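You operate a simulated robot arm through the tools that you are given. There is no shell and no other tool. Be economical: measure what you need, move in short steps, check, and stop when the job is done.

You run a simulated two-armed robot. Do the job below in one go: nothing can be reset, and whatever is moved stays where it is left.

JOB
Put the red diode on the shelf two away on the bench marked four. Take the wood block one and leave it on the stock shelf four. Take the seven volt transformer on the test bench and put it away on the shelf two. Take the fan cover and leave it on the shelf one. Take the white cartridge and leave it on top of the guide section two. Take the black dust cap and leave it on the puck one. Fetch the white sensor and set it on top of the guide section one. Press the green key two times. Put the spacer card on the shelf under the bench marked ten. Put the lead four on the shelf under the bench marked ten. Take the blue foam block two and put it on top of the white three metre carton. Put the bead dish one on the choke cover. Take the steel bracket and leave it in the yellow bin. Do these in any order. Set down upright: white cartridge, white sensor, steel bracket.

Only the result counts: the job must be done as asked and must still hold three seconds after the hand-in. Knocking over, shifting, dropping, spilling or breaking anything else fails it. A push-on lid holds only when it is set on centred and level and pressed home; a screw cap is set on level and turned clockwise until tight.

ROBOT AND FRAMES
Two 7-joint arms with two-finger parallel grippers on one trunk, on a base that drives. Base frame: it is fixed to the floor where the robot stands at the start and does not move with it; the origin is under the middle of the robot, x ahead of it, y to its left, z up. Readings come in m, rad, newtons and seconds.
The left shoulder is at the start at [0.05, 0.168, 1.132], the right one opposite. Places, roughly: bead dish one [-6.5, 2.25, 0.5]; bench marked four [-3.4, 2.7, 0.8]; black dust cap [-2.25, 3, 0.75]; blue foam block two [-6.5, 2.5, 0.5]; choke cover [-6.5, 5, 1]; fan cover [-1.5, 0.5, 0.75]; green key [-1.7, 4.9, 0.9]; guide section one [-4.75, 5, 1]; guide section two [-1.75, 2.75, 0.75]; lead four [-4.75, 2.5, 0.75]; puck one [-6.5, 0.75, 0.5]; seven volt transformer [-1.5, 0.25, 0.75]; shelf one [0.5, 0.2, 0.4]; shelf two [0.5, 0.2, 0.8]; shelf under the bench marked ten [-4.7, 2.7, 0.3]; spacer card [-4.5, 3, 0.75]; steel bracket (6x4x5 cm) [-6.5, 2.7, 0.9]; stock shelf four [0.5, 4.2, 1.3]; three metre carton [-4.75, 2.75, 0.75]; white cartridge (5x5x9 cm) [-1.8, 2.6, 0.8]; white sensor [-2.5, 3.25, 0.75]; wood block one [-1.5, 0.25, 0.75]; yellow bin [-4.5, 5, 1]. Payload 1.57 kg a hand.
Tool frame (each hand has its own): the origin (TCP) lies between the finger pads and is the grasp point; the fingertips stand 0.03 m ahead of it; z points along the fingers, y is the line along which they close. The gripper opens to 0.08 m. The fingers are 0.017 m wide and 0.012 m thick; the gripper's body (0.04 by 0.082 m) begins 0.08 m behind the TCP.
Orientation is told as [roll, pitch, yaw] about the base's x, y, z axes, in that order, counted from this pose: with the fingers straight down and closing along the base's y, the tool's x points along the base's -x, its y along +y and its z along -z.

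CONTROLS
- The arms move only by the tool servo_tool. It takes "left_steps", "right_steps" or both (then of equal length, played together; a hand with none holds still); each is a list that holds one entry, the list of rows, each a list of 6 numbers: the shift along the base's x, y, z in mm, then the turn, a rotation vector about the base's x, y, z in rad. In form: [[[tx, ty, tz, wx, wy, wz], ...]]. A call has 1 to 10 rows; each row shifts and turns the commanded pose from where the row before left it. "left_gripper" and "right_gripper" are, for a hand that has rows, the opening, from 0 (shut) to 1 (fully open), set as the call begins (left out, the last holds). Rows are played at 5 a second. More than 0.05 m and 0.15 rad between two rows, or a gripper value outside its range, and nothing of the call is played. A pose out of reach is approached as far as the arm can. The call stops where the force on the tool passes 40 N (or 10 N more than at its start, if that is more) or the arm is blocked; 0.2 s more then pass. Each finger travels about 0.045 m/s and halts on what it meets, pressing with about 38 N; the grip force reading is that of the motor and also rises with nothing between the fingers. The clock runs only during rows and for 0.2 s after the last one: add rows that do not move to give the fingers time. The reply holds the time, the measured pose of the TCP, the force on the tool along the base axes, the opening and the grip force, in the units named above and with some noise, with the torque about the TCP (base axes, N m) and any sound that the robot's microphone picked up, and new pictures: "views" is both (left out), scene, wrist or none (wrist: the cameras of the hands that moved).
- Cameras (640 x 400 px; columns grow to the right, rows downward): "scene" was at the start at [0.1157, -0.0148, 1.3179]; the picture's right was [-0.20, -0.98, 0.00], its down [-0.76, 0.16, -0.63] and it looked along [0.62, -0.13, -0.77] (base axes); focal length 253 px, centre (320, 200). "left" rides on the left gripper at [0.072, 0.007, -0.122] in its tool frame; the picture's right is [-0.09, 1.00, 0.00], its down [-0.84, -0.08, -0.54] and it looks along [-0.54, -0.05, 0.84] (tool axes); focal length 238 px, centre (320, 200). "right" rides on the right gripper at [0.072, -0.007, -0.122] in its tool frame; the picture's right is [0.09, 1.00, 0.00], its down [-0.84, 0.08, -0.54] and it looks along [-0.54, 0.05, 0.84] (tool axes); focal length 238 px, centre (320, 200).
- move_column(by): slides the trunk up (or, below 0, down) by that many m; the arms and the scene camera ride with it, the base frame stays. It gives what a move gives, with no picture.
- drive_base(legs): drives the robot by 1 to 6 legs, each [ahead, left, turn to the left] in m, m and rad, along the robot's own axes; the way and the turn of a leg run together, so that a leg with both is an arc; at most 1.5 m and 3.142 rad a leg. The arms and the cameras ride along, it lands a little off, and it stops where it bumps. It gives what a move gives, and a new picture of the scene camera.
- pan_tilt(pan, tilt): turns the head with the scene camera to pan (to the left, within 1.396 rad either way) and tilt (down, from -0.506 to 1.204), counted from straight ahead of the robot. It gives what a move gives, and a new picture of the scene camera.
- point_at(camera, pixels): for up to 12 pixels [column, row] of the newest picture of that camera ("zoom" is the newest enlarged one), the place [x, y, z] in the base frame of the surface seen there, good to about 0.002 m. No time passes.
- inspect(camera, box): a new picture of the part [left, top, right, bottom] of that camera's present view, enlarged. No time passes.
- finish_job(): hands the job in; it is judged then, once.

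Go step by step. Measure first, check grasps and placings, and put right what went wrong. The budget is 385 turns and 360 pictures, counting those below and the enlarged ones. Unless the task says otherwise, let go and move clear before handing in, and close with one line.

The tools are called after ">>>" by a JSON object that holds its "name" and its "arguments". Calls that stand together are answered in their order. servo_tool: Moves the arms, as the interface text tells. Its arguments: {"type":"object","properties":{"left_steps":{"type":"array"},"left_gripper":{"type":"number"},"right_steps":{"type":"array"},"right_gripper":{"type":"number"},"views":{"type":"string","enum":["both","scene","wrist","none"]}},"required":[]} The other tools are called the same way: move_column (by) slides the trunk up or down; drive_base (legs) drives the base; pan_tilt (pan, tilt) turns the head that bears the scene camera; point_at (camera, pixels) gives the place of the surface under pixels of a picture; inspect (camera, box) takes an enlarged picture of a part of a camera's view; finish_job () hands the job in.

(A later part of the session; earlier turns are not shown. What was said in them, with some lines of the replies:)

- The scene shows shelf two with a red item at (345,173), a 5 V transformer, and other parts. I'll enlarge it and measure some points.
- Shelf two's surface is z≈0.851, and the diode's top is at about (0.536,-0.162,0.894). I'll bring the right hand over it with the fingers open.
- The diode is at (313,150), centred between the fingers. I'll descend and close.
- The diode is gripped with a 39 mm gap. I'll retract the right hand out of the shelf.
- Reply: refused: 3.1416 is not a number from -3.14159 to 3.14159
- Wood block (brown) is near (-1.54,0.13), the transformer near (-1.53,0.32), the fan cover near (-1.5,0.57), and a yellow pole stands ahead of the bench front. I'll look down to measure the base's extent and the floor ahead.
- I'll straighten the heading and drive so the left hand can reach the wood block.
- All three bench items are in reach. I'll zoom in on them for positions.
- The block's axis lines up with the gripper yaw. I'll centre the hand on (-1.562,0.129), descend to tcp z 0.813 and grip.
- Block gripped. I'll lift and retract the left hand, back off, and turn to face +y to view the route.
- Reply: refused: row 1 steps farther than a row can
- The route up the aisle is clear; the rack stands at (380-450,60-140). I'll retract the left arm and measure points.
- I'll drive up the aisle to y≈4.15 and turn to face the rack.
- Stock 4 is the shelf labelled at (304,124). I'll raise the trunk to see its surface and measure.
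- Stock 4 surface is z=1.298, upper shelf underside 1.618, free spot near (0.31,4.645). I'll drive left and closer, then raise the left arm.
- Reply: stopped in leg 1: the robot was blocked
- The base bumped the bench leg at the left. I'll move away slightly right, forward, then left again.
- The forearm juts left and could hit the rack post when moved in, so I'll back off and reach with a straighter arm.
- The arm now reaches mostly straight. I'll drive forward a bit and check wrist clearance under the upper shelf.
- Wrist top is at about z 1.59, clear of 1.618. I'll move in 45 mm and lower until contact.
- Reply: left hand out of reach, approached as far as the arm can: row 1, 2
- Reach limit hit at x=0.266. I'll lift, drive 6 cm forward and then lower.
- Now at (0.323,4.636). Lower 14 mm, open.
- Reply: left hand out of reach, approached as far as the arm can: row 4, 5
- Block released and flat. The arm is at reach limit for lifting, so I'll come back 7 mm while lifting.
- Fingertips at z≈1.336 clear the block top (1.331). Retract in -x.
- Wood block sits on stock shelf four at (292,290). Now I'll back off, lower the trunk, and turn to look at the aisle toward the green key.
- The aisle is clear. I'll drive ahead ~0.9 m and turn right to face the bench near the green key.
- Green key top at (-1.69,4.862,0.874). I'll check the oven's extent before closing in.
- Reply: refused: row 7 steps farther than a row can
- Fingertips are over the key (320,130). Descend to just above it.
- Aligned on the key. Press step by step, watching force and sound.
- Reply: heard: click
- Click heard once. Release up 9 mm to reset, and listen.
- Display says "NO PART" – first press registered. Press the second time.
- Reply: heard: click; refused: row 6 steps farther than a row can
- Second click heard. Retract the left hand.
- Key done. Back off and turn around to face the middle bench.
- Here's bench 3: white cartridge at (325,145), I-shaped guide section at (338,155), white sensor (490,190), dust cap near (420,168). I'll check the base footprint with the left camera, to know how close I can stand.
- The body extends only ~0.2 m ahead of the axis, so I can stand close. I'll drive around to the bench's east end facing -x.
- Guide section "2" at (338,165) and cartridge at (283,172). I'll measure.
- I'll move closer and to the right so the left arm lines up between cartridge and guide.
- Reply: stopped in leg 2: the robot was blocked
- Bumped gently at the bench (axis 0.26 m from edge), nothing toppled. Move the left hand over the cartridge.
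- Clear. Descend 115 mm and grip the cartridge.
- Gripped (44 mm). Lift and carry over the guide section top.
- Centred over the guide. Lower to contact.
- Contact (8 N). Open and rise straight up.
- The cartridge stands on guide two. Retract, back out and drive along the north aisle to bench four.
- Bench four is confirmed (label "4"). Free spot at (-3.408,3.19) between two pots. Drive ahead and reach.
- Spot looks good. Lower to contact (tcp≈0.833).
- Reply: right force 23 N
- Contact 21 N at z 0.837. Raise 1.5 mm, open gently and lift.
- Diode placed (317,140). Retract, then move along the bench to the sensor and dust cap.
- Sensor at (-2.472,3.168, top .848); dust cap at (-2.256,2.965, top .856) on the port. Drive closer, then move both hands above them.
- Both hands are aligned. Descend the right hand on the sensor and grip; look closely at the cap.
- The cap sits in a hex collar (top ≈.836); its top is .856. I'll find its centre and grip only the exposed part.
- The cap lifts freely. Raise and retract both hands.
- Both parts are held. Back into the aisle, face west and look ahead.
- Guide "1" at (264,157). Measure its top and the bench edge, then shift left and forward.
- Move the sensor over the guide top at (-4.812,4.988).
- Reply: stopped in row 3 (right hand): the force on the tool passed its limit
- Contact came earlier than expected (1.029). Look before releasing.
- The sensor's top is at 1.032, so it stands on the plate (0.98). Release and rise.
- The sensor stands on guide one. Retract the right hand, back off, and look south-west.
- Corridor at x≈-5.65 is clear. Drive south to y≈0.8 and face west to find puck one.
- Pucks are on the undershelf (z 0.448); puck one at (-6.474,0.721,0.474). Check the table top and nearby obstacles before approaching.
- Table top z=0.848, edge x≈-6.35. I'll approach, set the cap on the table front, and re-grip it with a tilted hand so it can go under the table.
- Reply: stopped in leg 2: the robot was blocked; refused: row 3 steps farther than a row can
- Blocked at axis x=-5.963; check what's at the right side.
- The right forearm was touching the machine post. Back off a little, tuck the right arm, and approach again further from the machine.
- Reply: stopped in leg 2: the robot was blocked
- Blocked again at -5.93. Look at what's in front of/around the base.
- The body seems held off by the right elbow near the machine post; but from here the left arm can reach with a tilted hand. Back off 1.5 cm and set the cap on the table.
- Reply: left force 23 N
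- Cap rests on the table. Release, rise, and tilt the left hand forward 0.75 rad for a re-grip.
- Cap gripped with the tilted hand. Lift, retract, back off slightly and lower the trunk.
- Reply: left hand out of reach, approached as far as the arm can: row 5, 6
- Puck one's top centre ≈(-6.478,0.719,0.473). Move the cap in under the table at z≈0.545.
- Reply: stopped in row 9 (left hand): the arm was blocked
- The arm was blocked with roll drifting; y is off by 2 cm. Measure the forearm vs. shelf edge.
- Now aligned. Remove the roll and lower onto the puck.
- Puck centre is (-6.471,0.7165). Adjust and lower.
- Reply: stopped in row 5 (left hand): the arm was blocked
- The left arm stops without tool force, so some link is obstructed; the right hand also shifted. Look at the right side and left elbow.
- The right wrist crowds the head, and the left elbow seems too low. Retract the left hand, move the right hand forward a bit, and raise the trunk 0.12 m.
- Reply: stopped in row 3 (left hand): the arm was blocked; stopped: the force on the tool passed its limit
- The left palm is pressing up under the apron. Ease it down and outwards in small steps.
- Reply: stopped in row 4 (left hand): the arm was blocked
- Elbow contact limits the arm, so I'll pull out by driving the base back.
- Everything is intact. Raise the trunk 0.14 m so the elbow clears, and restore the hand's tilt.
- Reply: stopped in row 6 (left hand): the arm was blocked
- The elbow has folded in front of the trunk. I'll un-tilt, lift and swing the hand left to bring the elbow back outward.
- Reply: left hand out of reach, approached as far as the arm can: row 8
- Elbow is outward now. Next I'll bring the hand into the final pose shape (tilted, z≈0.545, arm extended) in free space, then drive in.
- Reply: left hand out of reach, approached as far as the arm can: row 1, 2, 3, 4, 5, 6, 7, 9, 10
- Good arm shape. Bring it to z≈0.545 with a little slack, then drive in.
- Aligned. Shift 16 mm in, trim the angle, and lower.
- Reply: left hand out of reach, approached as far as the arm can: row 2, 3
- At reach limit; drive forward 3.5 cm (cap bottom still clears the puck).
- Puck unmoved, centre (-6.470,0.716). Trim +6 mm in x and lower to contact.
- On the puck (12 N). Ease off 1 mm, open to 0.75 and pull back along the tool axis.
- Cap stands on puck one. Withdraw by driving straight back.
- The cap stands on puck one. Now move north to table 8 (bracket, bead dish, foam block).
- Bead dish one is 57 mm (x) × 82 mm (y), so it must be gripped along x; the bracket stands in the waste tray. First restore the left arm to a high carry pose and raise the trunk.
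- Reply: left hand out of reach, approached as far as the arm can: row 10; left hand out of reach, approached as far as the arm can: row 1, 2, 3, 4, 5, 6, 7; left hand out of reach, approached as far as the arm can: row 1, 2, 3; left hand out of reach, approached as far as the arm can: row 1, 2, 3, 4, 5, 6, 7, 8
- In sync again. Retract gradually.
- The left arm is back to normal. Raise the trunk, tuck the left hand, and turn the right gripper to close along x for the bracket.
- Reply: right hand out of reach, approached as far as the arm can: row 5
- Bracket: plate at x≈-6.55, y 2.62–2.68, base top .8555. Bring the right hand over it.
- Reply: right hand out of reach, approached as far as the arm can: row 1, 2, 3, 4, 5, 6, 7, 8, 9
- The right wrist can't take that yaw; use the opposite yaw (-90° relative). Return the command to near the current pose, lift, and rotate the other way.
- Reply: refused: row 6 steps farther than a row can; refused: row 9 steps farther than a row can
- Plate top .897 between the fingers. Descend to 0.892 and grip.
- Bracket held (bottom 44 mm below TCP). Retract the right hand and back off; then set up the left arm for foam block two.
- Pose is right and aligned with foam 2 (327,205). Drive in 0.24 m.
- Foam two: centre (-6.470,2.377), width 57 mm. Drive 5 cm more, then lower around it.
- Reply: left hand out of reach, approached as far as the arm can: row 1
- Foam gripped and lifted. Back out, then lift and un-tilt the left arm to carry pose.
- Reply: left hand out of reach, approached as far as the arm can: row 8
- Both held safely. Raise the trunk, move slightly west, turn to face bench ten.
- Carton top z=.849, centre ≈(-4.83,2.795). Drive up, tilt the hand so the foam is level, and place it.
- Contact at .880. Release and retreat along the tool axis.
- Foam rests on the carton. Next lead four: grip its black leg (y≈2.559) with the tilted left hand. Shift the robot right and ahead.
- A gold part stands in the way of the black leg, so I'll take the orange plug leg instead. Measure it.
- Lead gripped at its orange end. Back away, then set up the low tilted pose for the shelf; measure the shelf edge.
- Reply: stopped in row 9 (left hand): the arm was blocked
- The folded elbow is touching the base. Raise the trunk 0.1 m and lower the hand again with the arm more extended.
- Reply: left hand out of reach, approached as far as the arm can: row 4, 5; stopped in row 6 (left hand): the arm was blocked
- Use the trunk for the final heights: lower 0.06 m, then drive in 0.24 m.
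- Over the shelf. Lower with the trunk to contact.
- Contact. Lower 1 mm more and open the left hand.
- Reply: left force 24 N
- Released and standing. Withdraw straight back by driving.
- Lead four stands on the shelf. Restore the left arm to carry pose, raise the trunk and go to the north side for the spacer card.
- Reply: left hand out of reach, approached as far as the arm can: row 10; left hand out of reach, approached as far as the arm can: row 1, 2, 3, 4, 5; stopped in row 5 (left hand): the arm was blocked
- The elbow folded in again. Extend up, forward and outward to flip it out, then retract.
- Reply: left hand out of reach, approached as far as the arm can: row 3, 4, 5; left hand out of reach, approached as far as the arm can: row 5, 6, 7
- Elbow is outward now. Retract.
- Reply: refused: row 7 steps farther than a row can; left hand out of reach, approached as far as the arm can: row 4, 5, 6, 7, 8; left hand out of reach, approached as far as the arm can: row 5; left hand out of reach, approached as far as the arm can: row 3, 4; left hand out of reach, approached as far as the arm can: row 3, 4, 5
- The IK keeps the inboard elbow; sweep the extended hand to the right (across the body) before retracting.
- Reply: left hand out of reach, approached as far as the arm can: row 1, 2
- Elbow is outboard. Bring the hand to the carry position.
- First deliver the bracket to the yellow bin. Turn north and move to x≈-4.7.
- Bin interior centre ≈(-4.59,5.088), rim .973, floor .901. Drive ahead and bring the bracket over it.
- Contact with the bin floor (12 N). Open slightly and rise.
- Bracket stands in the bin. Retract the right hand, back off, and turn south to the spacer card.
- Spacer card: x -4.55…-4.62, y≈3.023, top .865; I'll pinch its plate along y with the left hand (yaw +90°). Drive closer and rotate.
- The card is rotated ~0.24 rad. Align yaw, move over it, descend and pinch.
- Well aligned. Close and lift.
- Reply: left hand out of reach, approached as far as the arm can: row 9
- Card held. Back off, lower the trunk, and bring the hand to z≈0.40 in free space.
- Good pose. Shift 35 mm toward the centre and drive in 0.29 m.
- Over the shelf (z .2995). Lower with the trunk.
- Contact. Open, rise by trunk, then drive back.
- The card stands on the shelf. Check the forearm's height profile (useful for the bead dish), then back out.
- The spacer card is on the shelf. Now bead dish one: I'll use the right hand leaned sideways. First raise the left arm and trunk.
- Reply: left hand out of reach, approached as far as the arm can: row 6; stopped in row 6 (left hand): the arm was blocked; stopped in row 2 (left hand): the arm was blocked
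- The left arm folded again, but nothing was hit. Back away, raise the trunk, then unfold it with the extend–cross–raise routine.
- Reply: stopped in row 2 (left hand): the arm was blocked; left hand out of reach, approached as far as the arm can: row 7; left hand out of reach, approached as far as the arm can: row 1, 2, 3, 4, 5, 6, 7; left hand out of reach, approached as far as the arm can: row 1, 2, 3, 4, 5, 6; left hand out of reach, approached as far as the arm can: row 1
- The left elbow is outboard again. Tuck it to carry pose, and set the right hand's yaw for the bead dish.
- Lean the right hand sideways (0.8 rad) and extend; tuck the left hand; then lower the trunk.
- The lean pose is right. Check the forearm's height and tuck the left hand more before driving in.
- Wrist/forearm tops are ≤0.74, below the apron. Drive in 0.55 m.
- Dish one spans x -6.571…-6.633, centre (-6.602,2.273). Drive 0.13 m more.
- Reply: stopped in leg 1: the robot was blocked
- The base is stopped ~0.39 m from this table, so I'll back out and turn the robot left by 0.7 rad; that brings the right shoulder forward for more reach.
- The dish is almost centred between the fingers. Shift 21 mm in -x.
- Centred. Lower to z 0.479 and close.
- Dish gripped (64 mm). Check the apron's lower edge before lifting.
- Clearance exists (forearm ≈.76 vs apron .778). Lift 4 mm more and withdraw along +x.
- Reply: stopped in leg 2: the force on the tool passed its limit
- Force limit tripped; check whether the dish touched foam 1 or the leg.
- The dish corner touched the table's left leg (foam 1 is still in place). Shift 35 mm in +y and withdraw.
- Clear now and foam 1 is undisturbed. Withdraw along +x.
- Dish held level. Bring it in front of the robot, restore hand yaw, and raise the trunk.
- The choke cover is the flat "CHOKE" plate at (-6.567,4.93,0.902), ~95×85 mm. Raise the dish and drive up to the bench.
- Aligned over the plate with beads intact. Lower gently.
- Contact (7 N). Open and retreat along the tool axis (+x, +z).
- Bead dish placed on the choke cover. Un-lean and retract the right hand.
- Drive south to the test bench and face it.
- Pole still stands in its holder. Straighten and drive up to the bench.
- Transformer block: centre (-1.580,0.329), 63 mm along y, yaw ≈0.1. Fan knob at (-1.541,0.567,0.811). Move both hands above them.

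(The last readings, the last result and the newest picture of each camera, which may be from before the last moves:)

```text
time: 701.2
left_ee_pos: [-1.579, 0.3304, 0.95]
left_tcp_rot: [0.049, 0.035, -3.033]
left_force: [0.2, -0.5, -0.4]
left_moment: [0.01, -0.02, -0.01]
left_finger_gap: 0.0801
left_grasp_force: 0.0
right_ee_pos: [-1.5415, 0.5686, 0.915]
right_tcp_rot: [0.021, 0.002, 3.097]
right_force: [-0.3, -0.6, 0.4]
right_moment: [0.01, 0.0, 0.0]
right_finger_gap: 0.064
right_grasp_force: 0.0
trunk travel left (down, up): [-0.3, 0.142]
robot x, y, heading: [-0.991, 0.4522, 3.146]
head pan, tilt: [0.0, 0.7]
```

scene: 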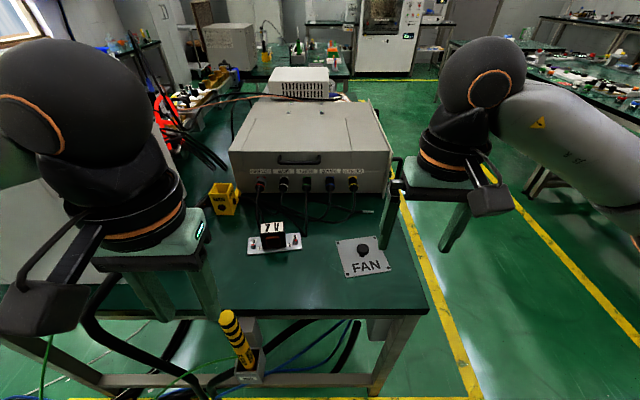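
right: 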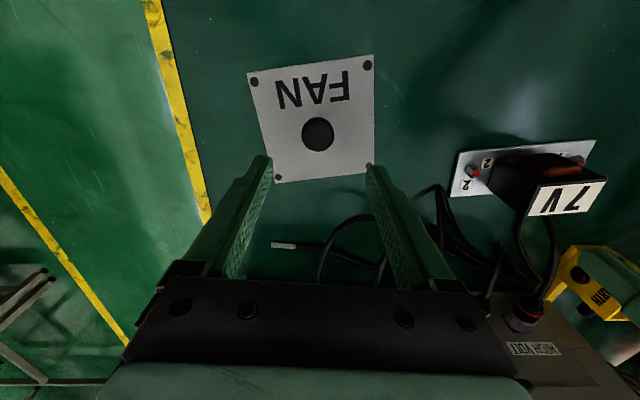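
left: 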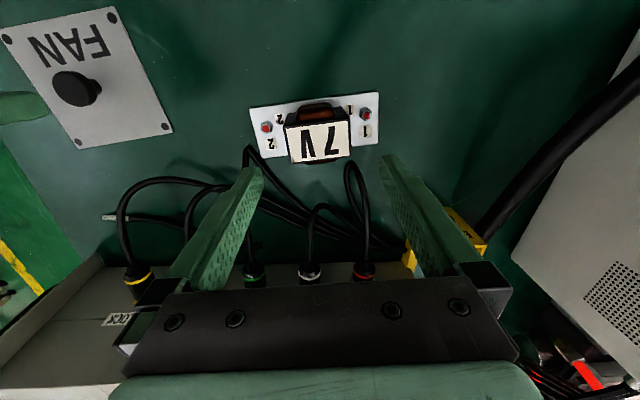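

Both aligned. Descend and grip both.

>>> {"name": "servo_tool", "arguments": {"left_steps": [[[0, 0, -40, 0, 0, 0], [0, 0, -40, 0, 0, 0], [0, 0, -33, 0, 0, 0], [0, 0, 0, 0, 0, 0]]], "right_steps": [[[0, 0, -35, 0, 0, 0], [0, 0, -35, 0, 0, 0], [0, 0, -30, 0, 0, 0], [0, 0, 0, 0, 0, 0]]], "views": "wrist"}}

```text
time: 702.2
left_ee_pos: [-1.5791, 0.3271, 0.8391]
left_tcp_rot: [0.047, 0.037, -3.03]
left_force: [0.1, 0.7, 0.0]
left_moment: [0.01, 0.0, -0.01]
left_finger_gap: 0.0799
left_grasp_force: 0.1
right_ee_pos: [-1.5401, 0.5687, 0.8159]
right_tcp_rot: [0.021, 0.002, 3.098]
right_force: [0.2, -0.5, 0.4]
right_moment: [-0.01, -0.03, 0.0]
right_finger_gap: 0.0638
right_grasp_force: 0.0
trunk travel left (down, up): [-0.3, 0.142]
robot x, y, heading: [-0.9905, 0.449, 3.14]
head pan, tilt: [0.0, 0.7]
```

right: 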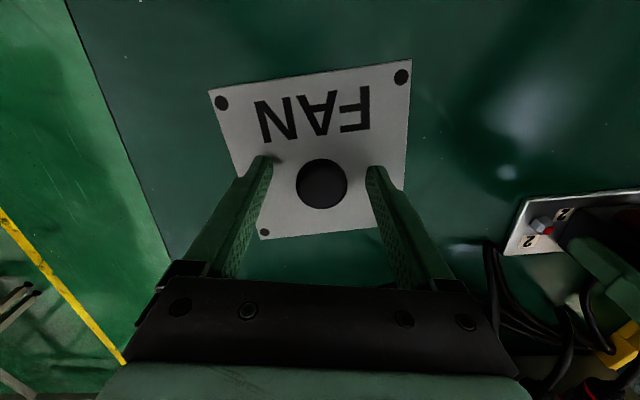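
left: 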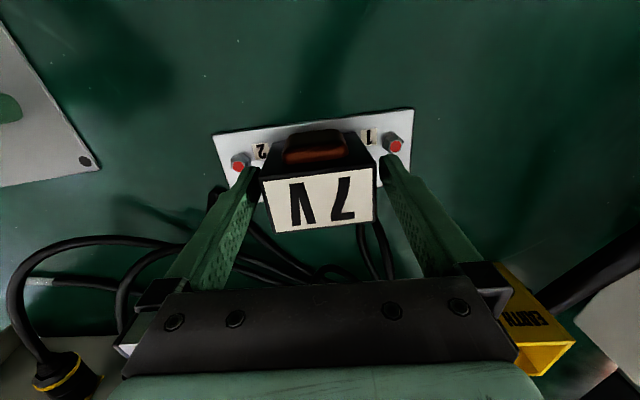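

>>> {"name": "servo_tool", "arguments": {"left_steps": [[[0, 0, 0, 0, 0, 0], [0, 0, 0, 0, 0, 0], [0, 0, 0, 0, 0, 0], [0, 0, 0, 0, 0, 0], [0, 0, 20, 0, 0, 0], [0, 0, 30, 0, 0, 0], [0, 0, 30, 0, 0, 0]]], "right_steps": [[[0, 0, 0, 0, 0, 0], [0, 0, 0, 0, 0, 0], [0, 0, 0, 0, 0, 0], [0, 0, 0, 0, 0, 0], [0, 0, 20, 0, 0, 0], [0, 0, 30, 0, 0, 0], [0, 0, 30, 0, 0, 0]]], "left_gripper": 0, "right_gripper": 0, "views": "both"}}

```text
time: 703.9
left_ee_pos: [-1.5786, 0.3285, 0.9184]
left_tcp_rot: [0.048, 0.04, -3.03]
left_force: [-0.5, -0.1, -10.1]
left_moment: [-0.03, -0.04, -0.03]
left_finger_gap: 0.0638
left_grasp_force: 38.0
right_ee_pos: [-1.5418, 0.5674, 0.895]
right_tcp_rot: [0.021, 0.004, 3.098]
right_force: [0.7, 0.1, -2.1]
right_moment: [0.01, -0.02, 0.02]
right_finger_gap: 0.0301
right_grasp_force: 37.9
trunk travel left (down, up): [-0.3, 0.142]
robot x, y, heading: [-0.9874, 0.4547, 3.136]
head pan, tilt: [0.0, 0.7]
```

scene: 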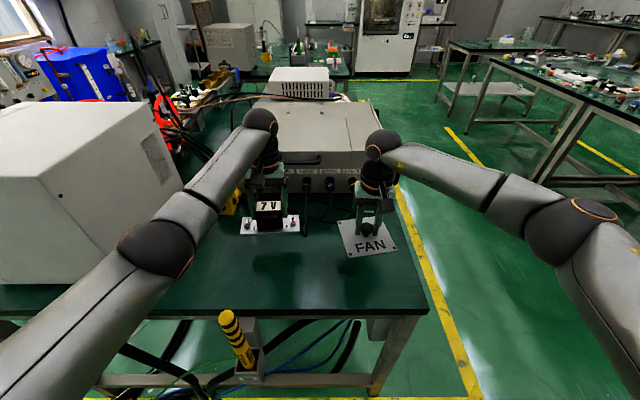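
right: 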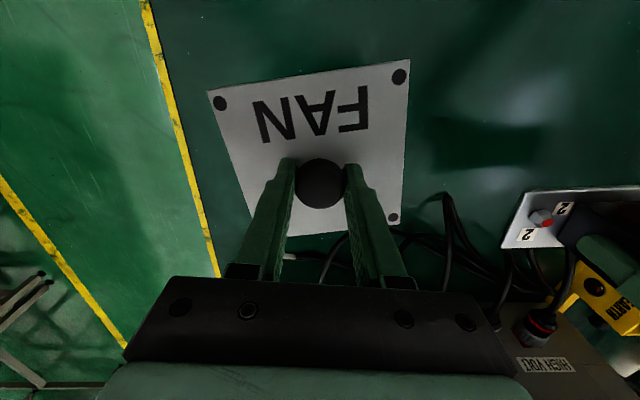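
left: 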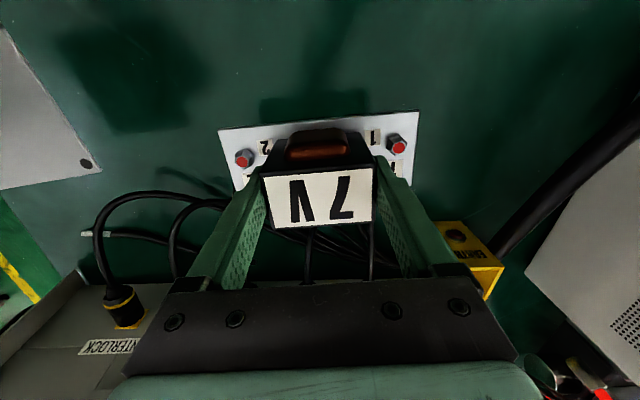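

Both are lifted. Retract both arms, back off and turn to the shelf unit.

>>> {"name": "servo_tool", "arguments": {"left_steps": [[[0, 0, 40, 0, 0, 0], [20, 0, 40, 0, 0, 0], [35, 0, 30, 0, 0, 0], [45, 0, 10, 0, 0, 0], [45, 0, 0, 0, 0, 0], [45, 0, 0, 0, 0, 0], [45, 0, 0, 0, 0, 0], [40, 0, 0, 0, 0, 0]]], "right_steps": [[[0, 0, 40, 0, 0, 0], [20, 5, 40, 0, 0, 0], [30, 5, 30, 0, 0, 0], [35, 5, 20, 0, 0, 0], [35, 5, 10, 0, 0, 0], [35, 5, 0, 0, 0, 0], [35, 5, 0, 0, 0, 0], [30, 0, 0, 0, 0, 0]]], "views": "none"}}

>>> {"name": "drive_base", "arguments": {"legs": [[-0.45, 0, 0], [0, 0, 3.14], [0, -0.6, 0]]}}

```text
time: 705.6
left_ee_pos: [-1.3007, 0.3277, 1.0415]
left_tcp_rot: [0.047, 0.038, -3.029]
left_force: [1.0, -0.3, -9.0]
left_moment: [0.01, 0.01, -0.04]
left_finger_gap: 0.0639
left_grasp_force: 38.0
right_ee_pos: [-1.3196, 0.5966, 1.0354]
right_tcp_rot: [0.022, 0.003, 3.095]
right_force: [-0.1, 0.0, -1.6]
right_moment: [-0.02, 0.01, 0.02]
right_finger_gap: 0.0301
right_grasp_force: 38.1
trunk travel left (down, up): [-0.3, 0.142]
robot x, y, heading: [-0.9951, 0.4529, 3.139]
head pan, tilt: [0.0, 0.7]
```

```text
time: 718.8
left_ee_pos: [-0.2114, -0.0172, 1.0406]
left_tcp_rot: [0.047, 0.039, 0.156]
left_force: [0.5, -0.1, -10.1]
left_moment: [0.02, 0.03, 0.0]
left_finger_gap: 0.0639
left_grasp_force: 37.8
right_ee_pos: [-0.1821, -0.284, 1.0359]
right_tcp_rot: [0.02, 0.005, 0.0]
right_force: [0.3, -0.4, -1.1]
right_moment: [0.01, 0.0, 0.01]
right_finger_gap: 0.03
right_grasp_force: 37.8
trunk travel left (down, up): [-0.3, 0.142]
robot x, y, heading: [-0.5182, -0.1516, 0.044]
head pan, tilt: [0.0, 0.7]
```

scene: 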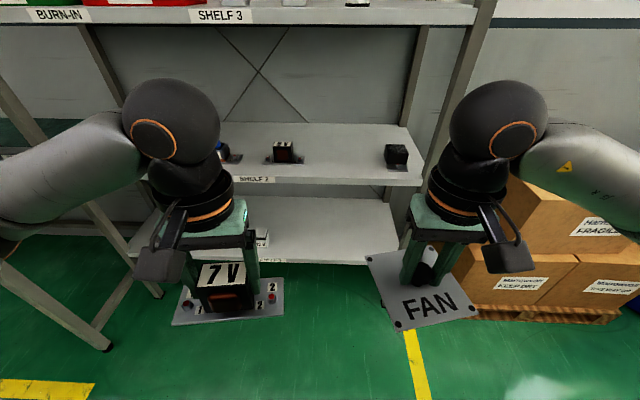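

>>> {"name": "point_at", "arguments": {"camera": "scene", "pixels": [[303, 160], [386, 158], [345, 165], [345, 178], [345, 150], [300, 240], [300, 255], [380, 250], [395, 145], [345, 130]]}}

>>> {"name": "drive_base", "arguments": {"legs": [[0, -0.16, -0.044], [0.25, 0, 0]]}}

```text
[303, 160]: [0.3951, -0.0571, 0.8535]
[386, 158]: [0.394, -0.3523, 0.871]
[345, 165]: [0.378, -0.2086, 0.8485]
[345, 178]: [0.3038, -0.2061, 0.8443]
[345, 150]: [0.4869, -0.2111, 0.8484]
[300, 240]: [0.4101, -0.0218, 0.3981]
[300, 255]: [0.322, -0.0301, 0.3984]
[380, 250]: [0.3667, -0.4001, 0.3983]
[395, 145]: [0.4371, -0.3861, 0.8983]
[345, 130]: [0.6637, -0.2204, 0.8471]
```

```text
time: 721.7
left_ee_pos: [0.0487, -0.1911, 1.0406]
left_tcp_rot: [0.046, 0.037, 0.108]
left_force: [-0.1, -0.1, -9.7]
left_moment: [0.02, 0.05, 0.01]
left_finger_gap: 0.0639
left_grasp_force: 38.2
right_ee_pos: [0.0664, -0.4598, 1.0352]
right_tcp_rot: [0.021, 0.005, -0.049]
right_force: [0.3, 0.4, -2.1]
right_moment: [-0.01, 0.02, 0.02]
right_finger_gap: 0.0302
right_grasp_force: 37.7
trunk travel left (down, up): [-0.3, 0.142]
robot x, y, heading: [-0.2671, -0.3129, -0.011]
head pan, tilt: [0.0, 0.7]
```

scene: 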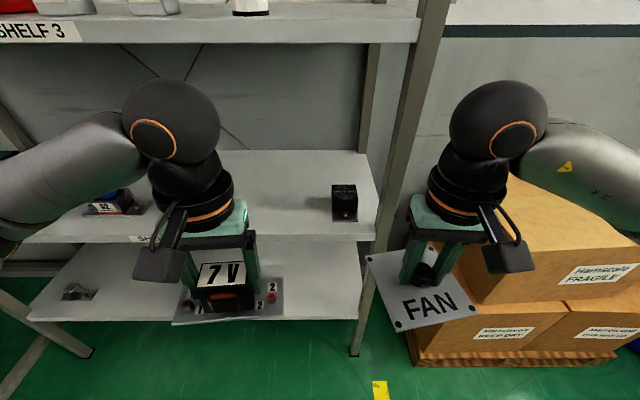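

Free spot on shelf two is around (0.43,-0.205). Tuck the right hand, lower the left to z≈0.945, and drive ahead.

>>> {"name": "servo_tool", "arguments": {"left_steps": [[[0, 0, -25, 0, 0, -0.03], [0, 0, -25, 0, 0, -0.03], [0, 0, -25, 0, 0, -0.03], [0, 0, -20, 0, 0, -0.02], [0, 0, 0, 0, 0, 0]]], "right_steps": [[[-22, 0, 10, 0, 0, 0], [-22, 0, 10, 0, 0, 0], [-22, 0, 10, 0, 0, 0], [-22, 0, 0, 0, 0, 0], [-20, 0, 0, 0, 0, 0]]], "views": "none"}}

>>> {"name": "drive_base", "arguments": {"legs": [[0.2, 0, 0.011]]}}

```text
time: 722.9
left_ee_pos: [0.0471, -0.1879, 0.944]
left_tcp_rot: [0.047, 0.038, -0.003]
left_force: [0.1, -0.7, -9.0]
left_moment: [-0.03, 0.02, 0.0]
left_finger_gap: 0.064
left_grasp_force: 37.9
right_ee_pos: [-0.0426, -0.4593, 1.0664]
right_tcp_rot: [0.022, 0.004, -0.048]
right_force: [-0.9, -0.6, -1.7]
right_moment: [0.0, -0.04, 0.02]
right_finger_gap: 0.0301
right_grasp_force: 38.5
trunk travel left (down, up): [-0.3, 0.142]
robot x, y, heading: [-0.2613, -0.3132, -0.006]
head pan, tilt: [0.0, 0.7]
```

```text
time: 724.5
left_ee_pos: [0.2451, -0.1845, 0.9437]
left_tcp_rot: [0.047, 0.039, 0.01]
left_force: [-0.5, 0.8, -10.0]
left_moment: [-0.02, 0.03, 0.01]
left_finger_gap: 0.064
left_grasp_force: 37.9
right_ee_pos: [0.1582, -0.4565, 1.0649]
right_tcp_rot: [0.022, 0.003, -0.036]
right_force: [0.7, 0.8, -1.2]
right_moment: [-0.01, 0.0, 0.04]
right_finger_gap: 0.0302
right_grasp_force: 37.9
trunk travel left (down, up): [-0.3, 0.142]
robot x, y, heading: [-0.0652, -0.3151, 0.007]
head pan, tilt: [0.0, 0.7]
```

scene: 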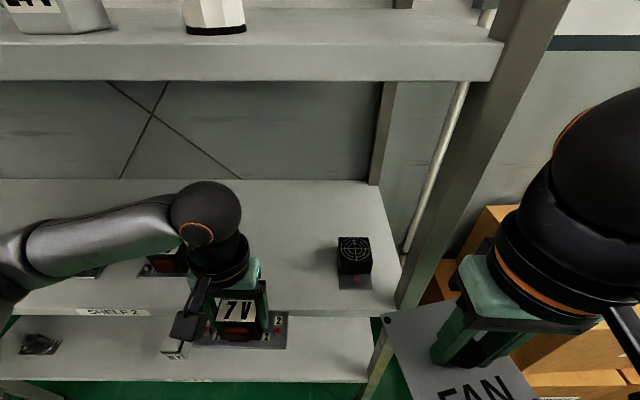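

>>> {"name": "servo_tool", "arguments": {"left_steps": [[[37, -4, 0, 0, 0, 0], [37, -4, 0, 0, 0, 0], [37, -4, 0, 0, 0, 0], [37, -4, 0, 0, 0, 0], [36, -4, 0, 0, 0, 0], [0, 0, -10, 0, 0, 0], [0, 0, 0, 0, 0, 0]]], "views": "both"}}

```text
time: 726.1
left_ee_pos: [0.4296, -0.2053, 0.9339]
left_tcp_rot: [0.046, 0.041, 0.011]
left_force: [-0.5, 0.7, -9.1]
left_moment: [0.0, 0.05, -0.01]
left_finger_gap: 0.064
left_grasp_force: 37.6
right_ee_pos: [0.1578, -0.456, 1.0656]
right_tcp_rot: [0.021, 0.002, -0.036]
right_force: [-0.6, 0.1, -1.6]
right_moment: [0.01, 0.02, 0.02]
right_finger_gap: 0.0301
right_grasp_force: 37.9
trunk travel left (down, up): [-0.3, 0.142]
robot x, y, heading: [-0.0685, -0.3151, 0.001]
head pan, tilt: [0.0, 0.7]
```

scene: 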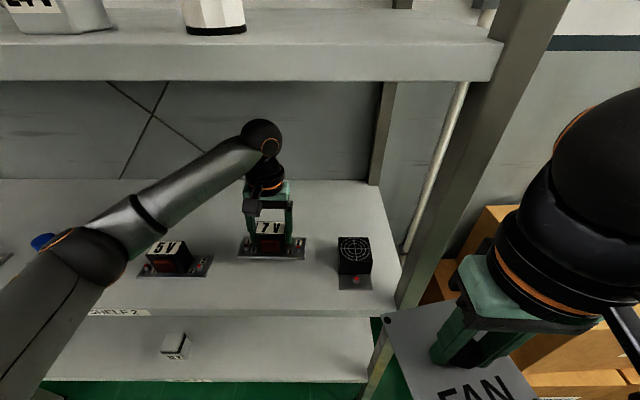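
left: 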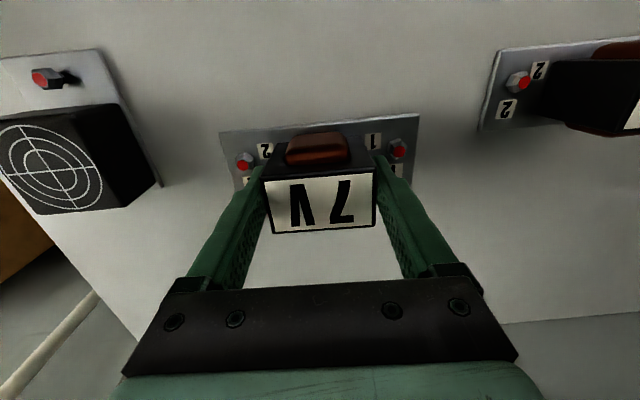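

Well placed between its neighbours. Lower to contact (tcp≈0.911).

>>> {"name": "servo_tool", "arguments": {"left_steps": [[[0, 0, -12, 0, 0, 0], [0, 0, -8, 0, 0, 0], [0, 0, -3, 0, 0, 0], [0, 0, 0, 0, 0, 0]]], "views": "none"}}

```text
time: 727.1
left_ee_pos: [0.4291, -0.2055, 0.9117]
left_tcp_rot: [0.045, 0.037, 0.011]
left_force: [1.8, 1.8, 0.5]
left_moment: [-0.6, 0.24, 0.04]
left_finger_gap: 0.0641
left_grasp_force: 38.2
right_ee_pos: [0.1569, -0.4559, 1.0657]
right_tcp_rot: [0.021, 0.001, -0.036]
right_force: [-0.8, 0.6, -0.5]
right_moment: [-0.01, -0.01, -0.01]
right_finger_gap: 0.0301
right_grasp_force: 37.6
trunk travel left (down, up): [-0.3, 0.142]
robot x, y, heading: [-0.0638, -0.3149, 0.003]
head pan, tilt: [0.0, 0.7]
```

Contact made. Open and rise.

>>> {"name": "servo_tool", "arguments": {"left_steps": [[[0, 0, -0.5, 0, 0, 0], [0, 0, 0, 0, 0, 0], [0, 0, 0, 0, 0, 0], [0, 0, 15, 0, 0, 0], [0, 0, 30, 0, 0, 0], [0, 0, 10, 0, 0, 0]]], "left_gripper": 1, "views": "wrist"}}

```text
time: 728.5
left_ee_pos: [0.4284, -0.2049, 0.9655]
left_tcp_rot: [0.047, 0.038, 0.011]
left_force: [0.3, 0.5, -0.8]
left_moment: [-0.01, -0.01, 0.02]
left_finger_gap: 0.08
left_grasp_force: 0.1
right_ee_pos: [0.1557, -0.4571, 1.0662]
right_tcp_rot: [0.022, 0.002, -0.036]
right_force: [0.4, 0.2, -1.3]
right_moment: [0.0, 0.03, 0.0]
right_finger_gap: 0.03
right_grasp_force: 37.9
trunk travel left (down, up): [-0.3, 0.142]
robot x, y, heading: [-0.0623, -0.3164, 0.006]
head pan, tilt: [0.0, 0.7]
```

left: 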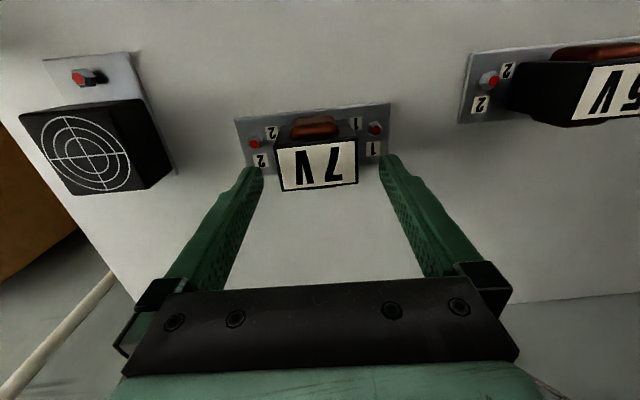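

Transformer is on shelf two. Retract the left hand and reposition the robot for the fan cover.

>>> {"name": "servo_tool", "arguments": {"left_steps": [[[-30, 0, 10, 0, 0, 0], [-45, 0, 0, 0, 0, 0], [-45, 0, 0, 0, 0, 0], [-45, 0, 0, 0, 0, 0], [-45, 0, 20, 0, 0, 0], [-20, 0, 40, 0, 0, 0]]], "views": "none"}}

>>> {"name": "drive_base", "arguments": {"legs": [[-0.38, 0, 0], [0, 0.27, 0]]}}

>>> {"name": "move_column", "arguments": {"by": -0.2}}

```text
time: 729.9
left_ee_pos: [0.1983, -0.2009, 1.036]
left_tcp_rot: [0.05, 0.039, 0.011]
left_force: [-0.2, -0.2, -0.3]
left_moment: [0.0, -0.04, 0.01]
left_finger_gap: 0.0798
left_grasp_force: 0.1
right_ee_pos: [0.1567, -0.4556, 1.0654]
right_tcp_rot: [0.019, 0.002, -0.034]
right_force: [0.0, -0.2, -2.2]
right_moment: [-0.01, 0.0, -0.01]
right_finger_gap: 0.03
right_grasp_force: 37.8
trunk travel left (down, up): [-0.3, 0.142]
robot x, y, heading: [-0.0649, -0.3158, 0.004]
head pan, tilt: [0.0, 0.7]
```

```text
time: 733.8
left_ee_pos: [-0.1801, 0.0671, 1.0352]
left_tcp_rot: [0.047, 0.038, 0.013]
left_force: [0.2, -0.4, -1.1]
left_moment: [-0.01, 0.0, 0.01]
left_finger_gap: 0.08
left_grasp_force: 0.1
right_ee_pos: [-0.2218, -0.1869, 1.0664]
right_tcp_rot: [0.02, 0.002, -0.031]
right_force: [0.2, -0.4, -0.7]
right_moment: [-0.03, 0.02, 0.02]
right_finger_gap: 0.0303
right_grasp_force: 38.2
trunk travel left (down, up): [-0.3, 0.142]
robot x, y, heading: [-0.4451, -0.0439, 0.012]
head pan, tilt: [0.0, 0.7]
```

scene: 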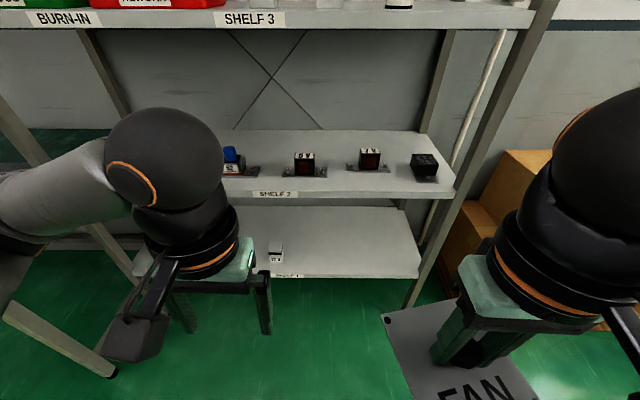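

```text
time: 736.0
left_ee_pos: [-0.181, 0.0672, 0.8362]
left_tcp_rot: [0.047, 0.04, 0.014]
left_force: [0.6, 0.7, 0.4]
left_moment: [0.02, 0.0, -0.02]
left_finger_gap: 0.0802
left_grasp_force: 0.0
right_ee_pos: [-0.2209, -0.1872, 0.866]
right_tcp_rot: [0.021, 0.002, -0.032]
right_force: [-0.3, 0.1, -1.4]
right_moment: [-0.01, 0.04, -0.02]
right_finger_gap: 0.0301
right_grasp_force: 38.2
trunk travel left (down, up): [-0.1, 0.342]
robot x, y, heading: [-0.4413, -0.0464, 0.014]
head pan, tilt: [0.0, 0.7]
```

>>> {"name": "servo_tool", "arguments": {"right_steps": [[[40, 0, -20, 0, 0, 0], [40, 0, -25, 0, 0, 0], [40, -2, -25, 0, 0, 0], [40, -2, -25, 0, 0, 0], [40, -2, -25, 0, 0, 0], [40, -2, -25, 0, 0, 0], [8, -2, -35, 0, 0, 0.03], [0, -2, -35, 0, 0, 0], [0, 0, -35, 0, 0, 0], [0, 0, -35, 0, 0, 0]]], "views": "none"}}

>>> {"name": "servo_tool", "arguments": {"right_steps": [[[0, 0, -35, 0, 0, 0], [0, 0, -35, 0, 0, 0], [0, 0, -35, 0, 0, 0], [0, 0, 0, 0, 0, 0]]], "views": "scene"}}

```text
time: 738.2
left_ee_pos: [-0.1812, 0.0669, 0.8371]
left_tcp_rot: [0.048, 0.039, 0.014]
left_force: [-0.3, 0.0, -0.4]
left_moment: [0.0, -0.01, 0.0]
left_finger_gap: 0.0799
left_grasp_force: 0.0
right_ee_pos: [0.0253, -0.1996, 0.58]
right_tcp_rot: [0.021, 0.003, -0.001]
right_force: [-0.4, 0.1, -0.9]
right_moment: [0.0, 0.02, -0.01]
right_finger_gap: 0.0301
right_grasp_force: 37.5
trunk travel left (down, up): [-0.1, 0.342]
robot x, y, heading: [-0.4443, -0.0468, 0.011]
head pan, tilt: [0.0, 0.7]
```

```text
time: 739.2
left_ee_pos: [-0.1815, 0.0669, 0.8365]
left_tcp_rot: [0.046, 0.039, 0.015]
left_force: [-0.4, -0.3, -0.2]
left_moment: [-0.02, 0.02, 0.03]
left_finger_gap: 0.0801
left_grasp_force: 0.1
right_ee_pos: [0.026, -0.2011, 0.4758]
right_tcp_rot: [0.022, 0.002, -0.002]
right_force: [0.5, 0.0, -0.9]
right_moment: [0.01, -0.02, 0.0]
right_finger_gap: 0.0301
right_grasp_force: 38.1
trunk travel left (down, up): [-0.1, 0.342]
robot x, y, heading: [-0.4452, -0.0459, 0.01]
head pan, tilt: [0.0, 0.7]
```

scene: 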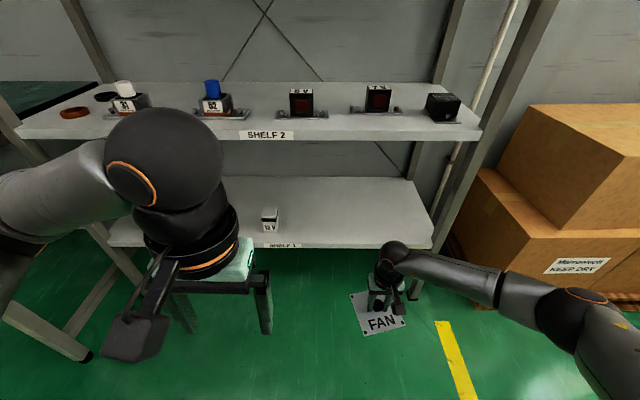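

>>> {"name": "point_at", "arguments": {"camera": "scene", "pixels": [[392, 246], [430, 258], [470, 270], [510, 285], [570, 300], [432, 240], [425, 290], [440, 200]]}}

```text
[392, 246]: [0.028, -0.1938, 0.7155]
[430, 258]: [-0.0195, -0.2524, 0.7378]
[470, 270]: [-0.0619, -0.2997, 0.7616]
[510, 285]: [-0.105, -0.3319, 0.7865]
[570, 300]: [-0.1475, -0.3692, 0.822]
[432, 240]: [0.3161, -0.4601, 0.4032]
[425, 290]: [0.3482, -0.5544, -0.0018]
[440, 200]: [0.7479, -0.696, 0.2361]
```

Forearm clears the post and shelf two. Shift 40 mm left and drive in 0.385 m.

>>> {"name": "servo_tool", "arguments": {"right_steps": [[[0, 20, 0, 0, 0, 0], [0, 20, 0, 0, 0, 0], [0, 0, 0, 0, 0, 0]]], "views": "none"}}

>>> {"name": "drive_base", "arguments": {"legs": [[0.385, 0, -0.01]]}}

```text
time: 740.0
left_ee_pos: [-0.1804, 0.0667, 0.8355]
left_tcp_rot: [0.046, 0.039, 0.014]
left_force: [-0.7, 0.2, -0.8]
left_moment: [0.03, 0.04, 0.02]
left_finger_gap: 0.0798
left_grasp_force: 0.1
right_ee_pos: [0.0251, -0.1607, 0.4759]
right_tcp_rot: [0.021, 0.002, -0.002]
right_force: [0.4, -0.2, -1.3]
right_moment: [0.02, -0.01, 0.01]
right_finger_gap: 0.03
right_grasp_force: 38.2
trunk travel left (down, up): [-0.1, 0.342]
robot x, y, heading: [-0.4407, -0.049, 0.008]
head pan, tilt: [0.0, 0.7]
```

```text
time: 742.4
left_ee_pos: [0.2076, 0.0668, 0.8363]
left_tcp_rot: [0.047, 0.038, 0.003]
left_force: [-0.4, 0.4, 0.7]
left_moment: [0.02, -0.01, 0.02]
left_finger_gap: 0.0801
left_grasp_force: 0.1
right_ee_pos: [0.4134, -0.1623, 0.4764]
right_tcp_rot: [0.02, 0.001, -0.012]
right_force: [0.2, 0.1, -1.7]
right_moment: [0.01, 0.0, 0.04]
right_finger_gap: 0.0298
right_grasp_force: 38.3
trunk travel left (down, up): [-0.1, 0.342]
robot x, y, heading: [-0.0556, -0.0462, 0.003]
head pan, tilt: [0.0, 0.7]
```

scene: 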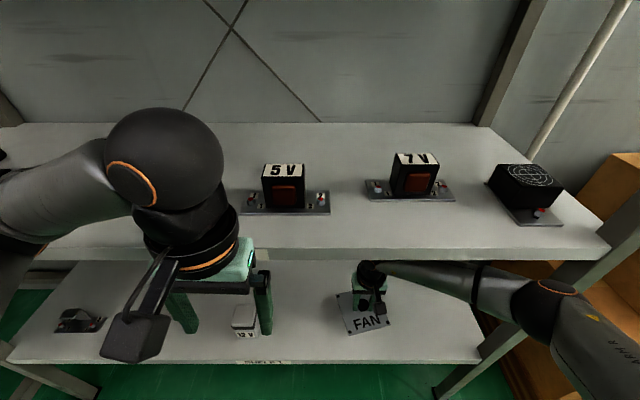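

Lower with the trunk toward the shelf.

>>> {"name": "move_column", "arguments": {"by": -0.036}}

>>> {"name": "move_column", "arguments": {"by": -0.003}}

```text
time: 743.2
left_ee_pos: [0.2083, 0.0662, 0.8015]
left_tcp_rot: [0.044, 0.039, 0.006]
left_force: [-0.7, -0.5, -0.4]
left_moment: [0.02, -0.01, -0.04]
left_finger_gap: 0.0802
left_grasp_force: 0.0
right_ee_pos: [0.4135, -0.162, 0.4398]
right_tcp_rot: [0.02, 0.003, -0.01]
right_force: [0.5, 0.2, -2.4]
right_moment: [-0.02, 0.01, -0.02]
right_finger_gap: 0.0298
right_grasp_force: 37.8
trunk travel left (down, up): [-0.064, 0.378]
robot x, y, heading: [-0.0526, -0.0423, -0.002]
head pan, tilt: [0.0, 0.7]
```

```text
time: 743.7
left_ee_pos: [0.2071, 0.0656, 0.798]
left_tcp_rot: [0.05, 0.032, 0.005]
left_force: [0.3, 0.2, 0.2]
left_moment: [-0.01, 0.02, -0.02]
left_finger_gap: 0.0801
left_grasp_force: 0.0
right_ee_pos: [0.413, -0.1628, 0.4379]
right_tcp_rot: [0.023, 0.002, -0.011]
right_force: [-0.7, -1.0, -2.5]
right_moment: [0.0, -0.02, 0.0]
right_finger_gap: 0.0301
right_grasp_force: 37.7
trunk travel left (down, up): [-0.061, 0.381]
robot x, y, heading: [-0.0575, -0.0451, 0.007]
head pan, tilt: [0.0, 0.7]
```

>>> {"name": "move_column", "arguments": {"by": -0.002}}

```text
time: 744.2
left_ee_pos: [0.2077, 0.0657, 0.7969]
left_tcp_rot: [0.048, 0.031, 0.004]
left_force: [0.6, 0.3, 0.5]
left_moment: [0.02, 0.03, 0.02]
left_finger_gap: 0.0798
left_grasp_force: 0.1
right_ee_pos: [0.4121, -0.1625, 0.4377]
right_tcp_rot: [0.023, 0.001, -0.012]
right_force: [0.0, -0.4, 0.0]
right_moment: [0.02, 0.0, 0.02]
right_finger_gap: 0.0302
right_grasp_force: 38.6
trunk travel left (down, up): [-0.059, 0.383]
robot x, y, heading: [-0.0564, -0.0406, -0.004]
head pan, tilt: [0.0, 0.7]
```

>>> {"name": "move_column", "arguments": {"by": -0.0015}}

>>> {"name": "servo_tool", "arguments": {"right_steps": [[[0, 0, 0, 0, 0, 0], [0, 0, 0, 0, 0, 0], [0, 0, 0, 0, 0, 0]]], "right_gripper": 0.8, "views": "wrist"}}

```text
time: 744.8
left_ee_pos: [0.2063, 0.0659, 0.7964]
left_tcp_rot: [0.049, 0.027, 0.006]
left_force: [-0.7, -0.2, 0.4]
left_moment: [-0.04, 0.03, -0.03]
left_finger_gap: 0.0802
left_grasp_force: 0.0
right_ee_pos: [0.4135, -0.1622, 0.4364]
right_tcp_rot: [0.024, -0.001, -0.009]
right_force: [-0.9, -0.2, 5.6]
right_moment: [-0.47, 0.35, -0.1]
right_finger_gap: 0.0301
right_grasp_force: 37.6
trunk travel left (down, up): [-0.058, 0.385]
robot x, y, heading: [-0.0552, -0.0463, 0.002]
head pan, tilt: [0.0, 0.7]
```

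```text
time: 745.5
left_ee_pos: [0.2066, 0.066, 0.7962]
left_tcp_rot: [0.051, 0.027, 0.005]
left_force: [0.3, 0.8, 0.2]
left_moment: [-0.01, 0.02, 0.02]
left_finger_gap: 0.08
left_grasp_force: 0.0
right_ee_pos: [0.4133, -0.1625, 0.4368]
right_tcp_rot: [0.023, -0.002, -0.01]
right_force: [-1.2, 0.0, 0.3]
right_moment: [0.01, -0.03, -0.02]
right_finger_gap: 0.0638
right_grasp_force: 0.1
trunk travel left (down, up): [-0.058, 0.385]
robot x, y, heading: [-0.0562, -0.0424, -0.004]
head pan, tilt: [0.0, 0.7]
```

right: 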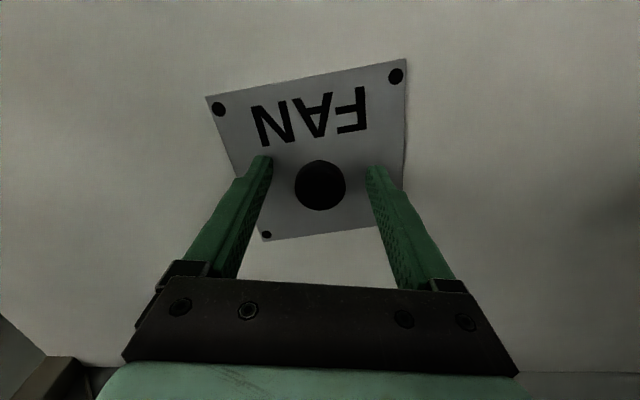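

Released flat on shelf one. Rise by the trunk and drive back clear.

>>> {"name": "move_column", "arguments": {"by": 0.05}}

>>> {"name": "drive_base", "arguments": {"legs": [[-0.45, 0, 0]]}}

>>> {"name": "inspect", "arguments": {"camera": "scene", "box": [180, 60, 480, 270]}}

```text
time: 746.5
left_ee_pos: [0.2068, 0.0658, 0.8433]
left_tcp_rot: [0.047, 0.039, 0.003]
left_force: [0.0, -0.1, 0.6]
left_moment: [0.01, 0.01, -0.03]
left_finger_gap: 0.0799
left_grasp_force: 0.0
right_ee_pos: [0.4129, -0.1626, 0.484]
right_tcp_rot: [0.021, 0.001, -0.011]
right_force: [0.2, 0.4, 0.4]
right_moment: [-0.01, 0.04, 0.01]
right_finger_gap: 0.0642
right_grasp_force: 0.0
trunk travel left (down, up): [-0.108, 0.335]
robot x, y, heading: [-0.0558, -0.0481, 0.002]
head pan, tilt: [0.0, 0.7]
```

```text
time: 749.2
left_ee_pos: [-0.2379, 0.0669, 0.8445]
left_tcp_rot: [0.046, 0.039, 0.014]
left_force: [-1.2, -0.5, 0.0]
left_moment: [-0.01, 0.0, 0.0]
left_finger_gap: 0.0801
left_grasp_force: 0.1
right_ee_pos: [-0.0311, -0.1598, 0.4834]
right_tcp_rot: [0.021, 0.002, -0.002]
right_force: [0.3, 0.5, -0.7]
right_moment: [0.01, -0.01, 0.03]
right_finger_gap: 0.064
right_grasp_force: 0.1
trunk travel left (down, up): [-0.108, 0.335]
robot x, y, heading: [-0.4993, -0.0453, 0.006]
head pan, tilt: [0.0, 0.7]
```

scene: 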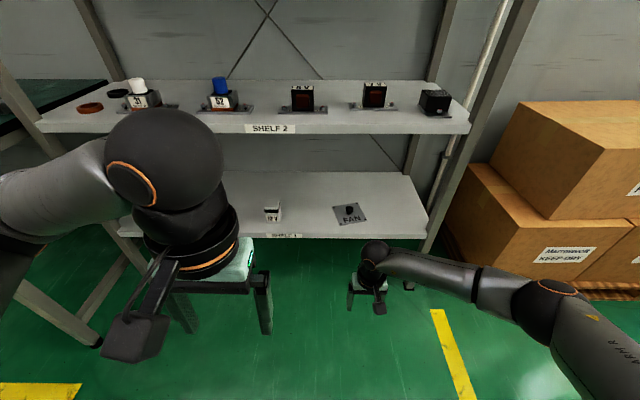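

```text
1.90 times, centred on (330, 165) of scene
```

zoom: 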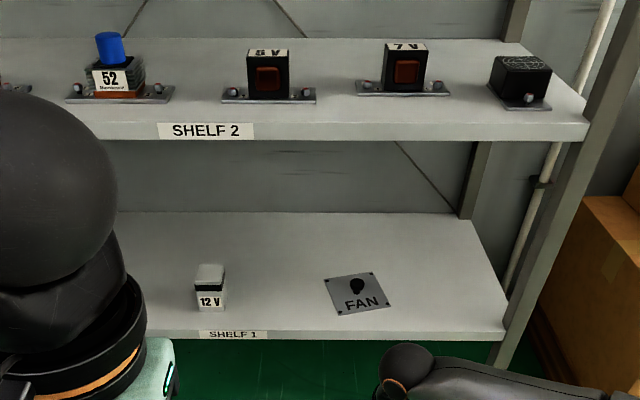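

The last views show the fan cover on shelf one and the 7 V transformer on shelf two. All 13 tasks are done and both hands are clear, so I'm handing in.

>>> {"name": "finish_job", "arguments": {}}

```text
The job is handed in.
```

All 13 tasks are done and handed in, and each item was seen in place when I released it. While placing the cap I pressed a hand up under table seven's edge, and the bead dish touched table eight's leg on the way out; no other items looked moved after either.
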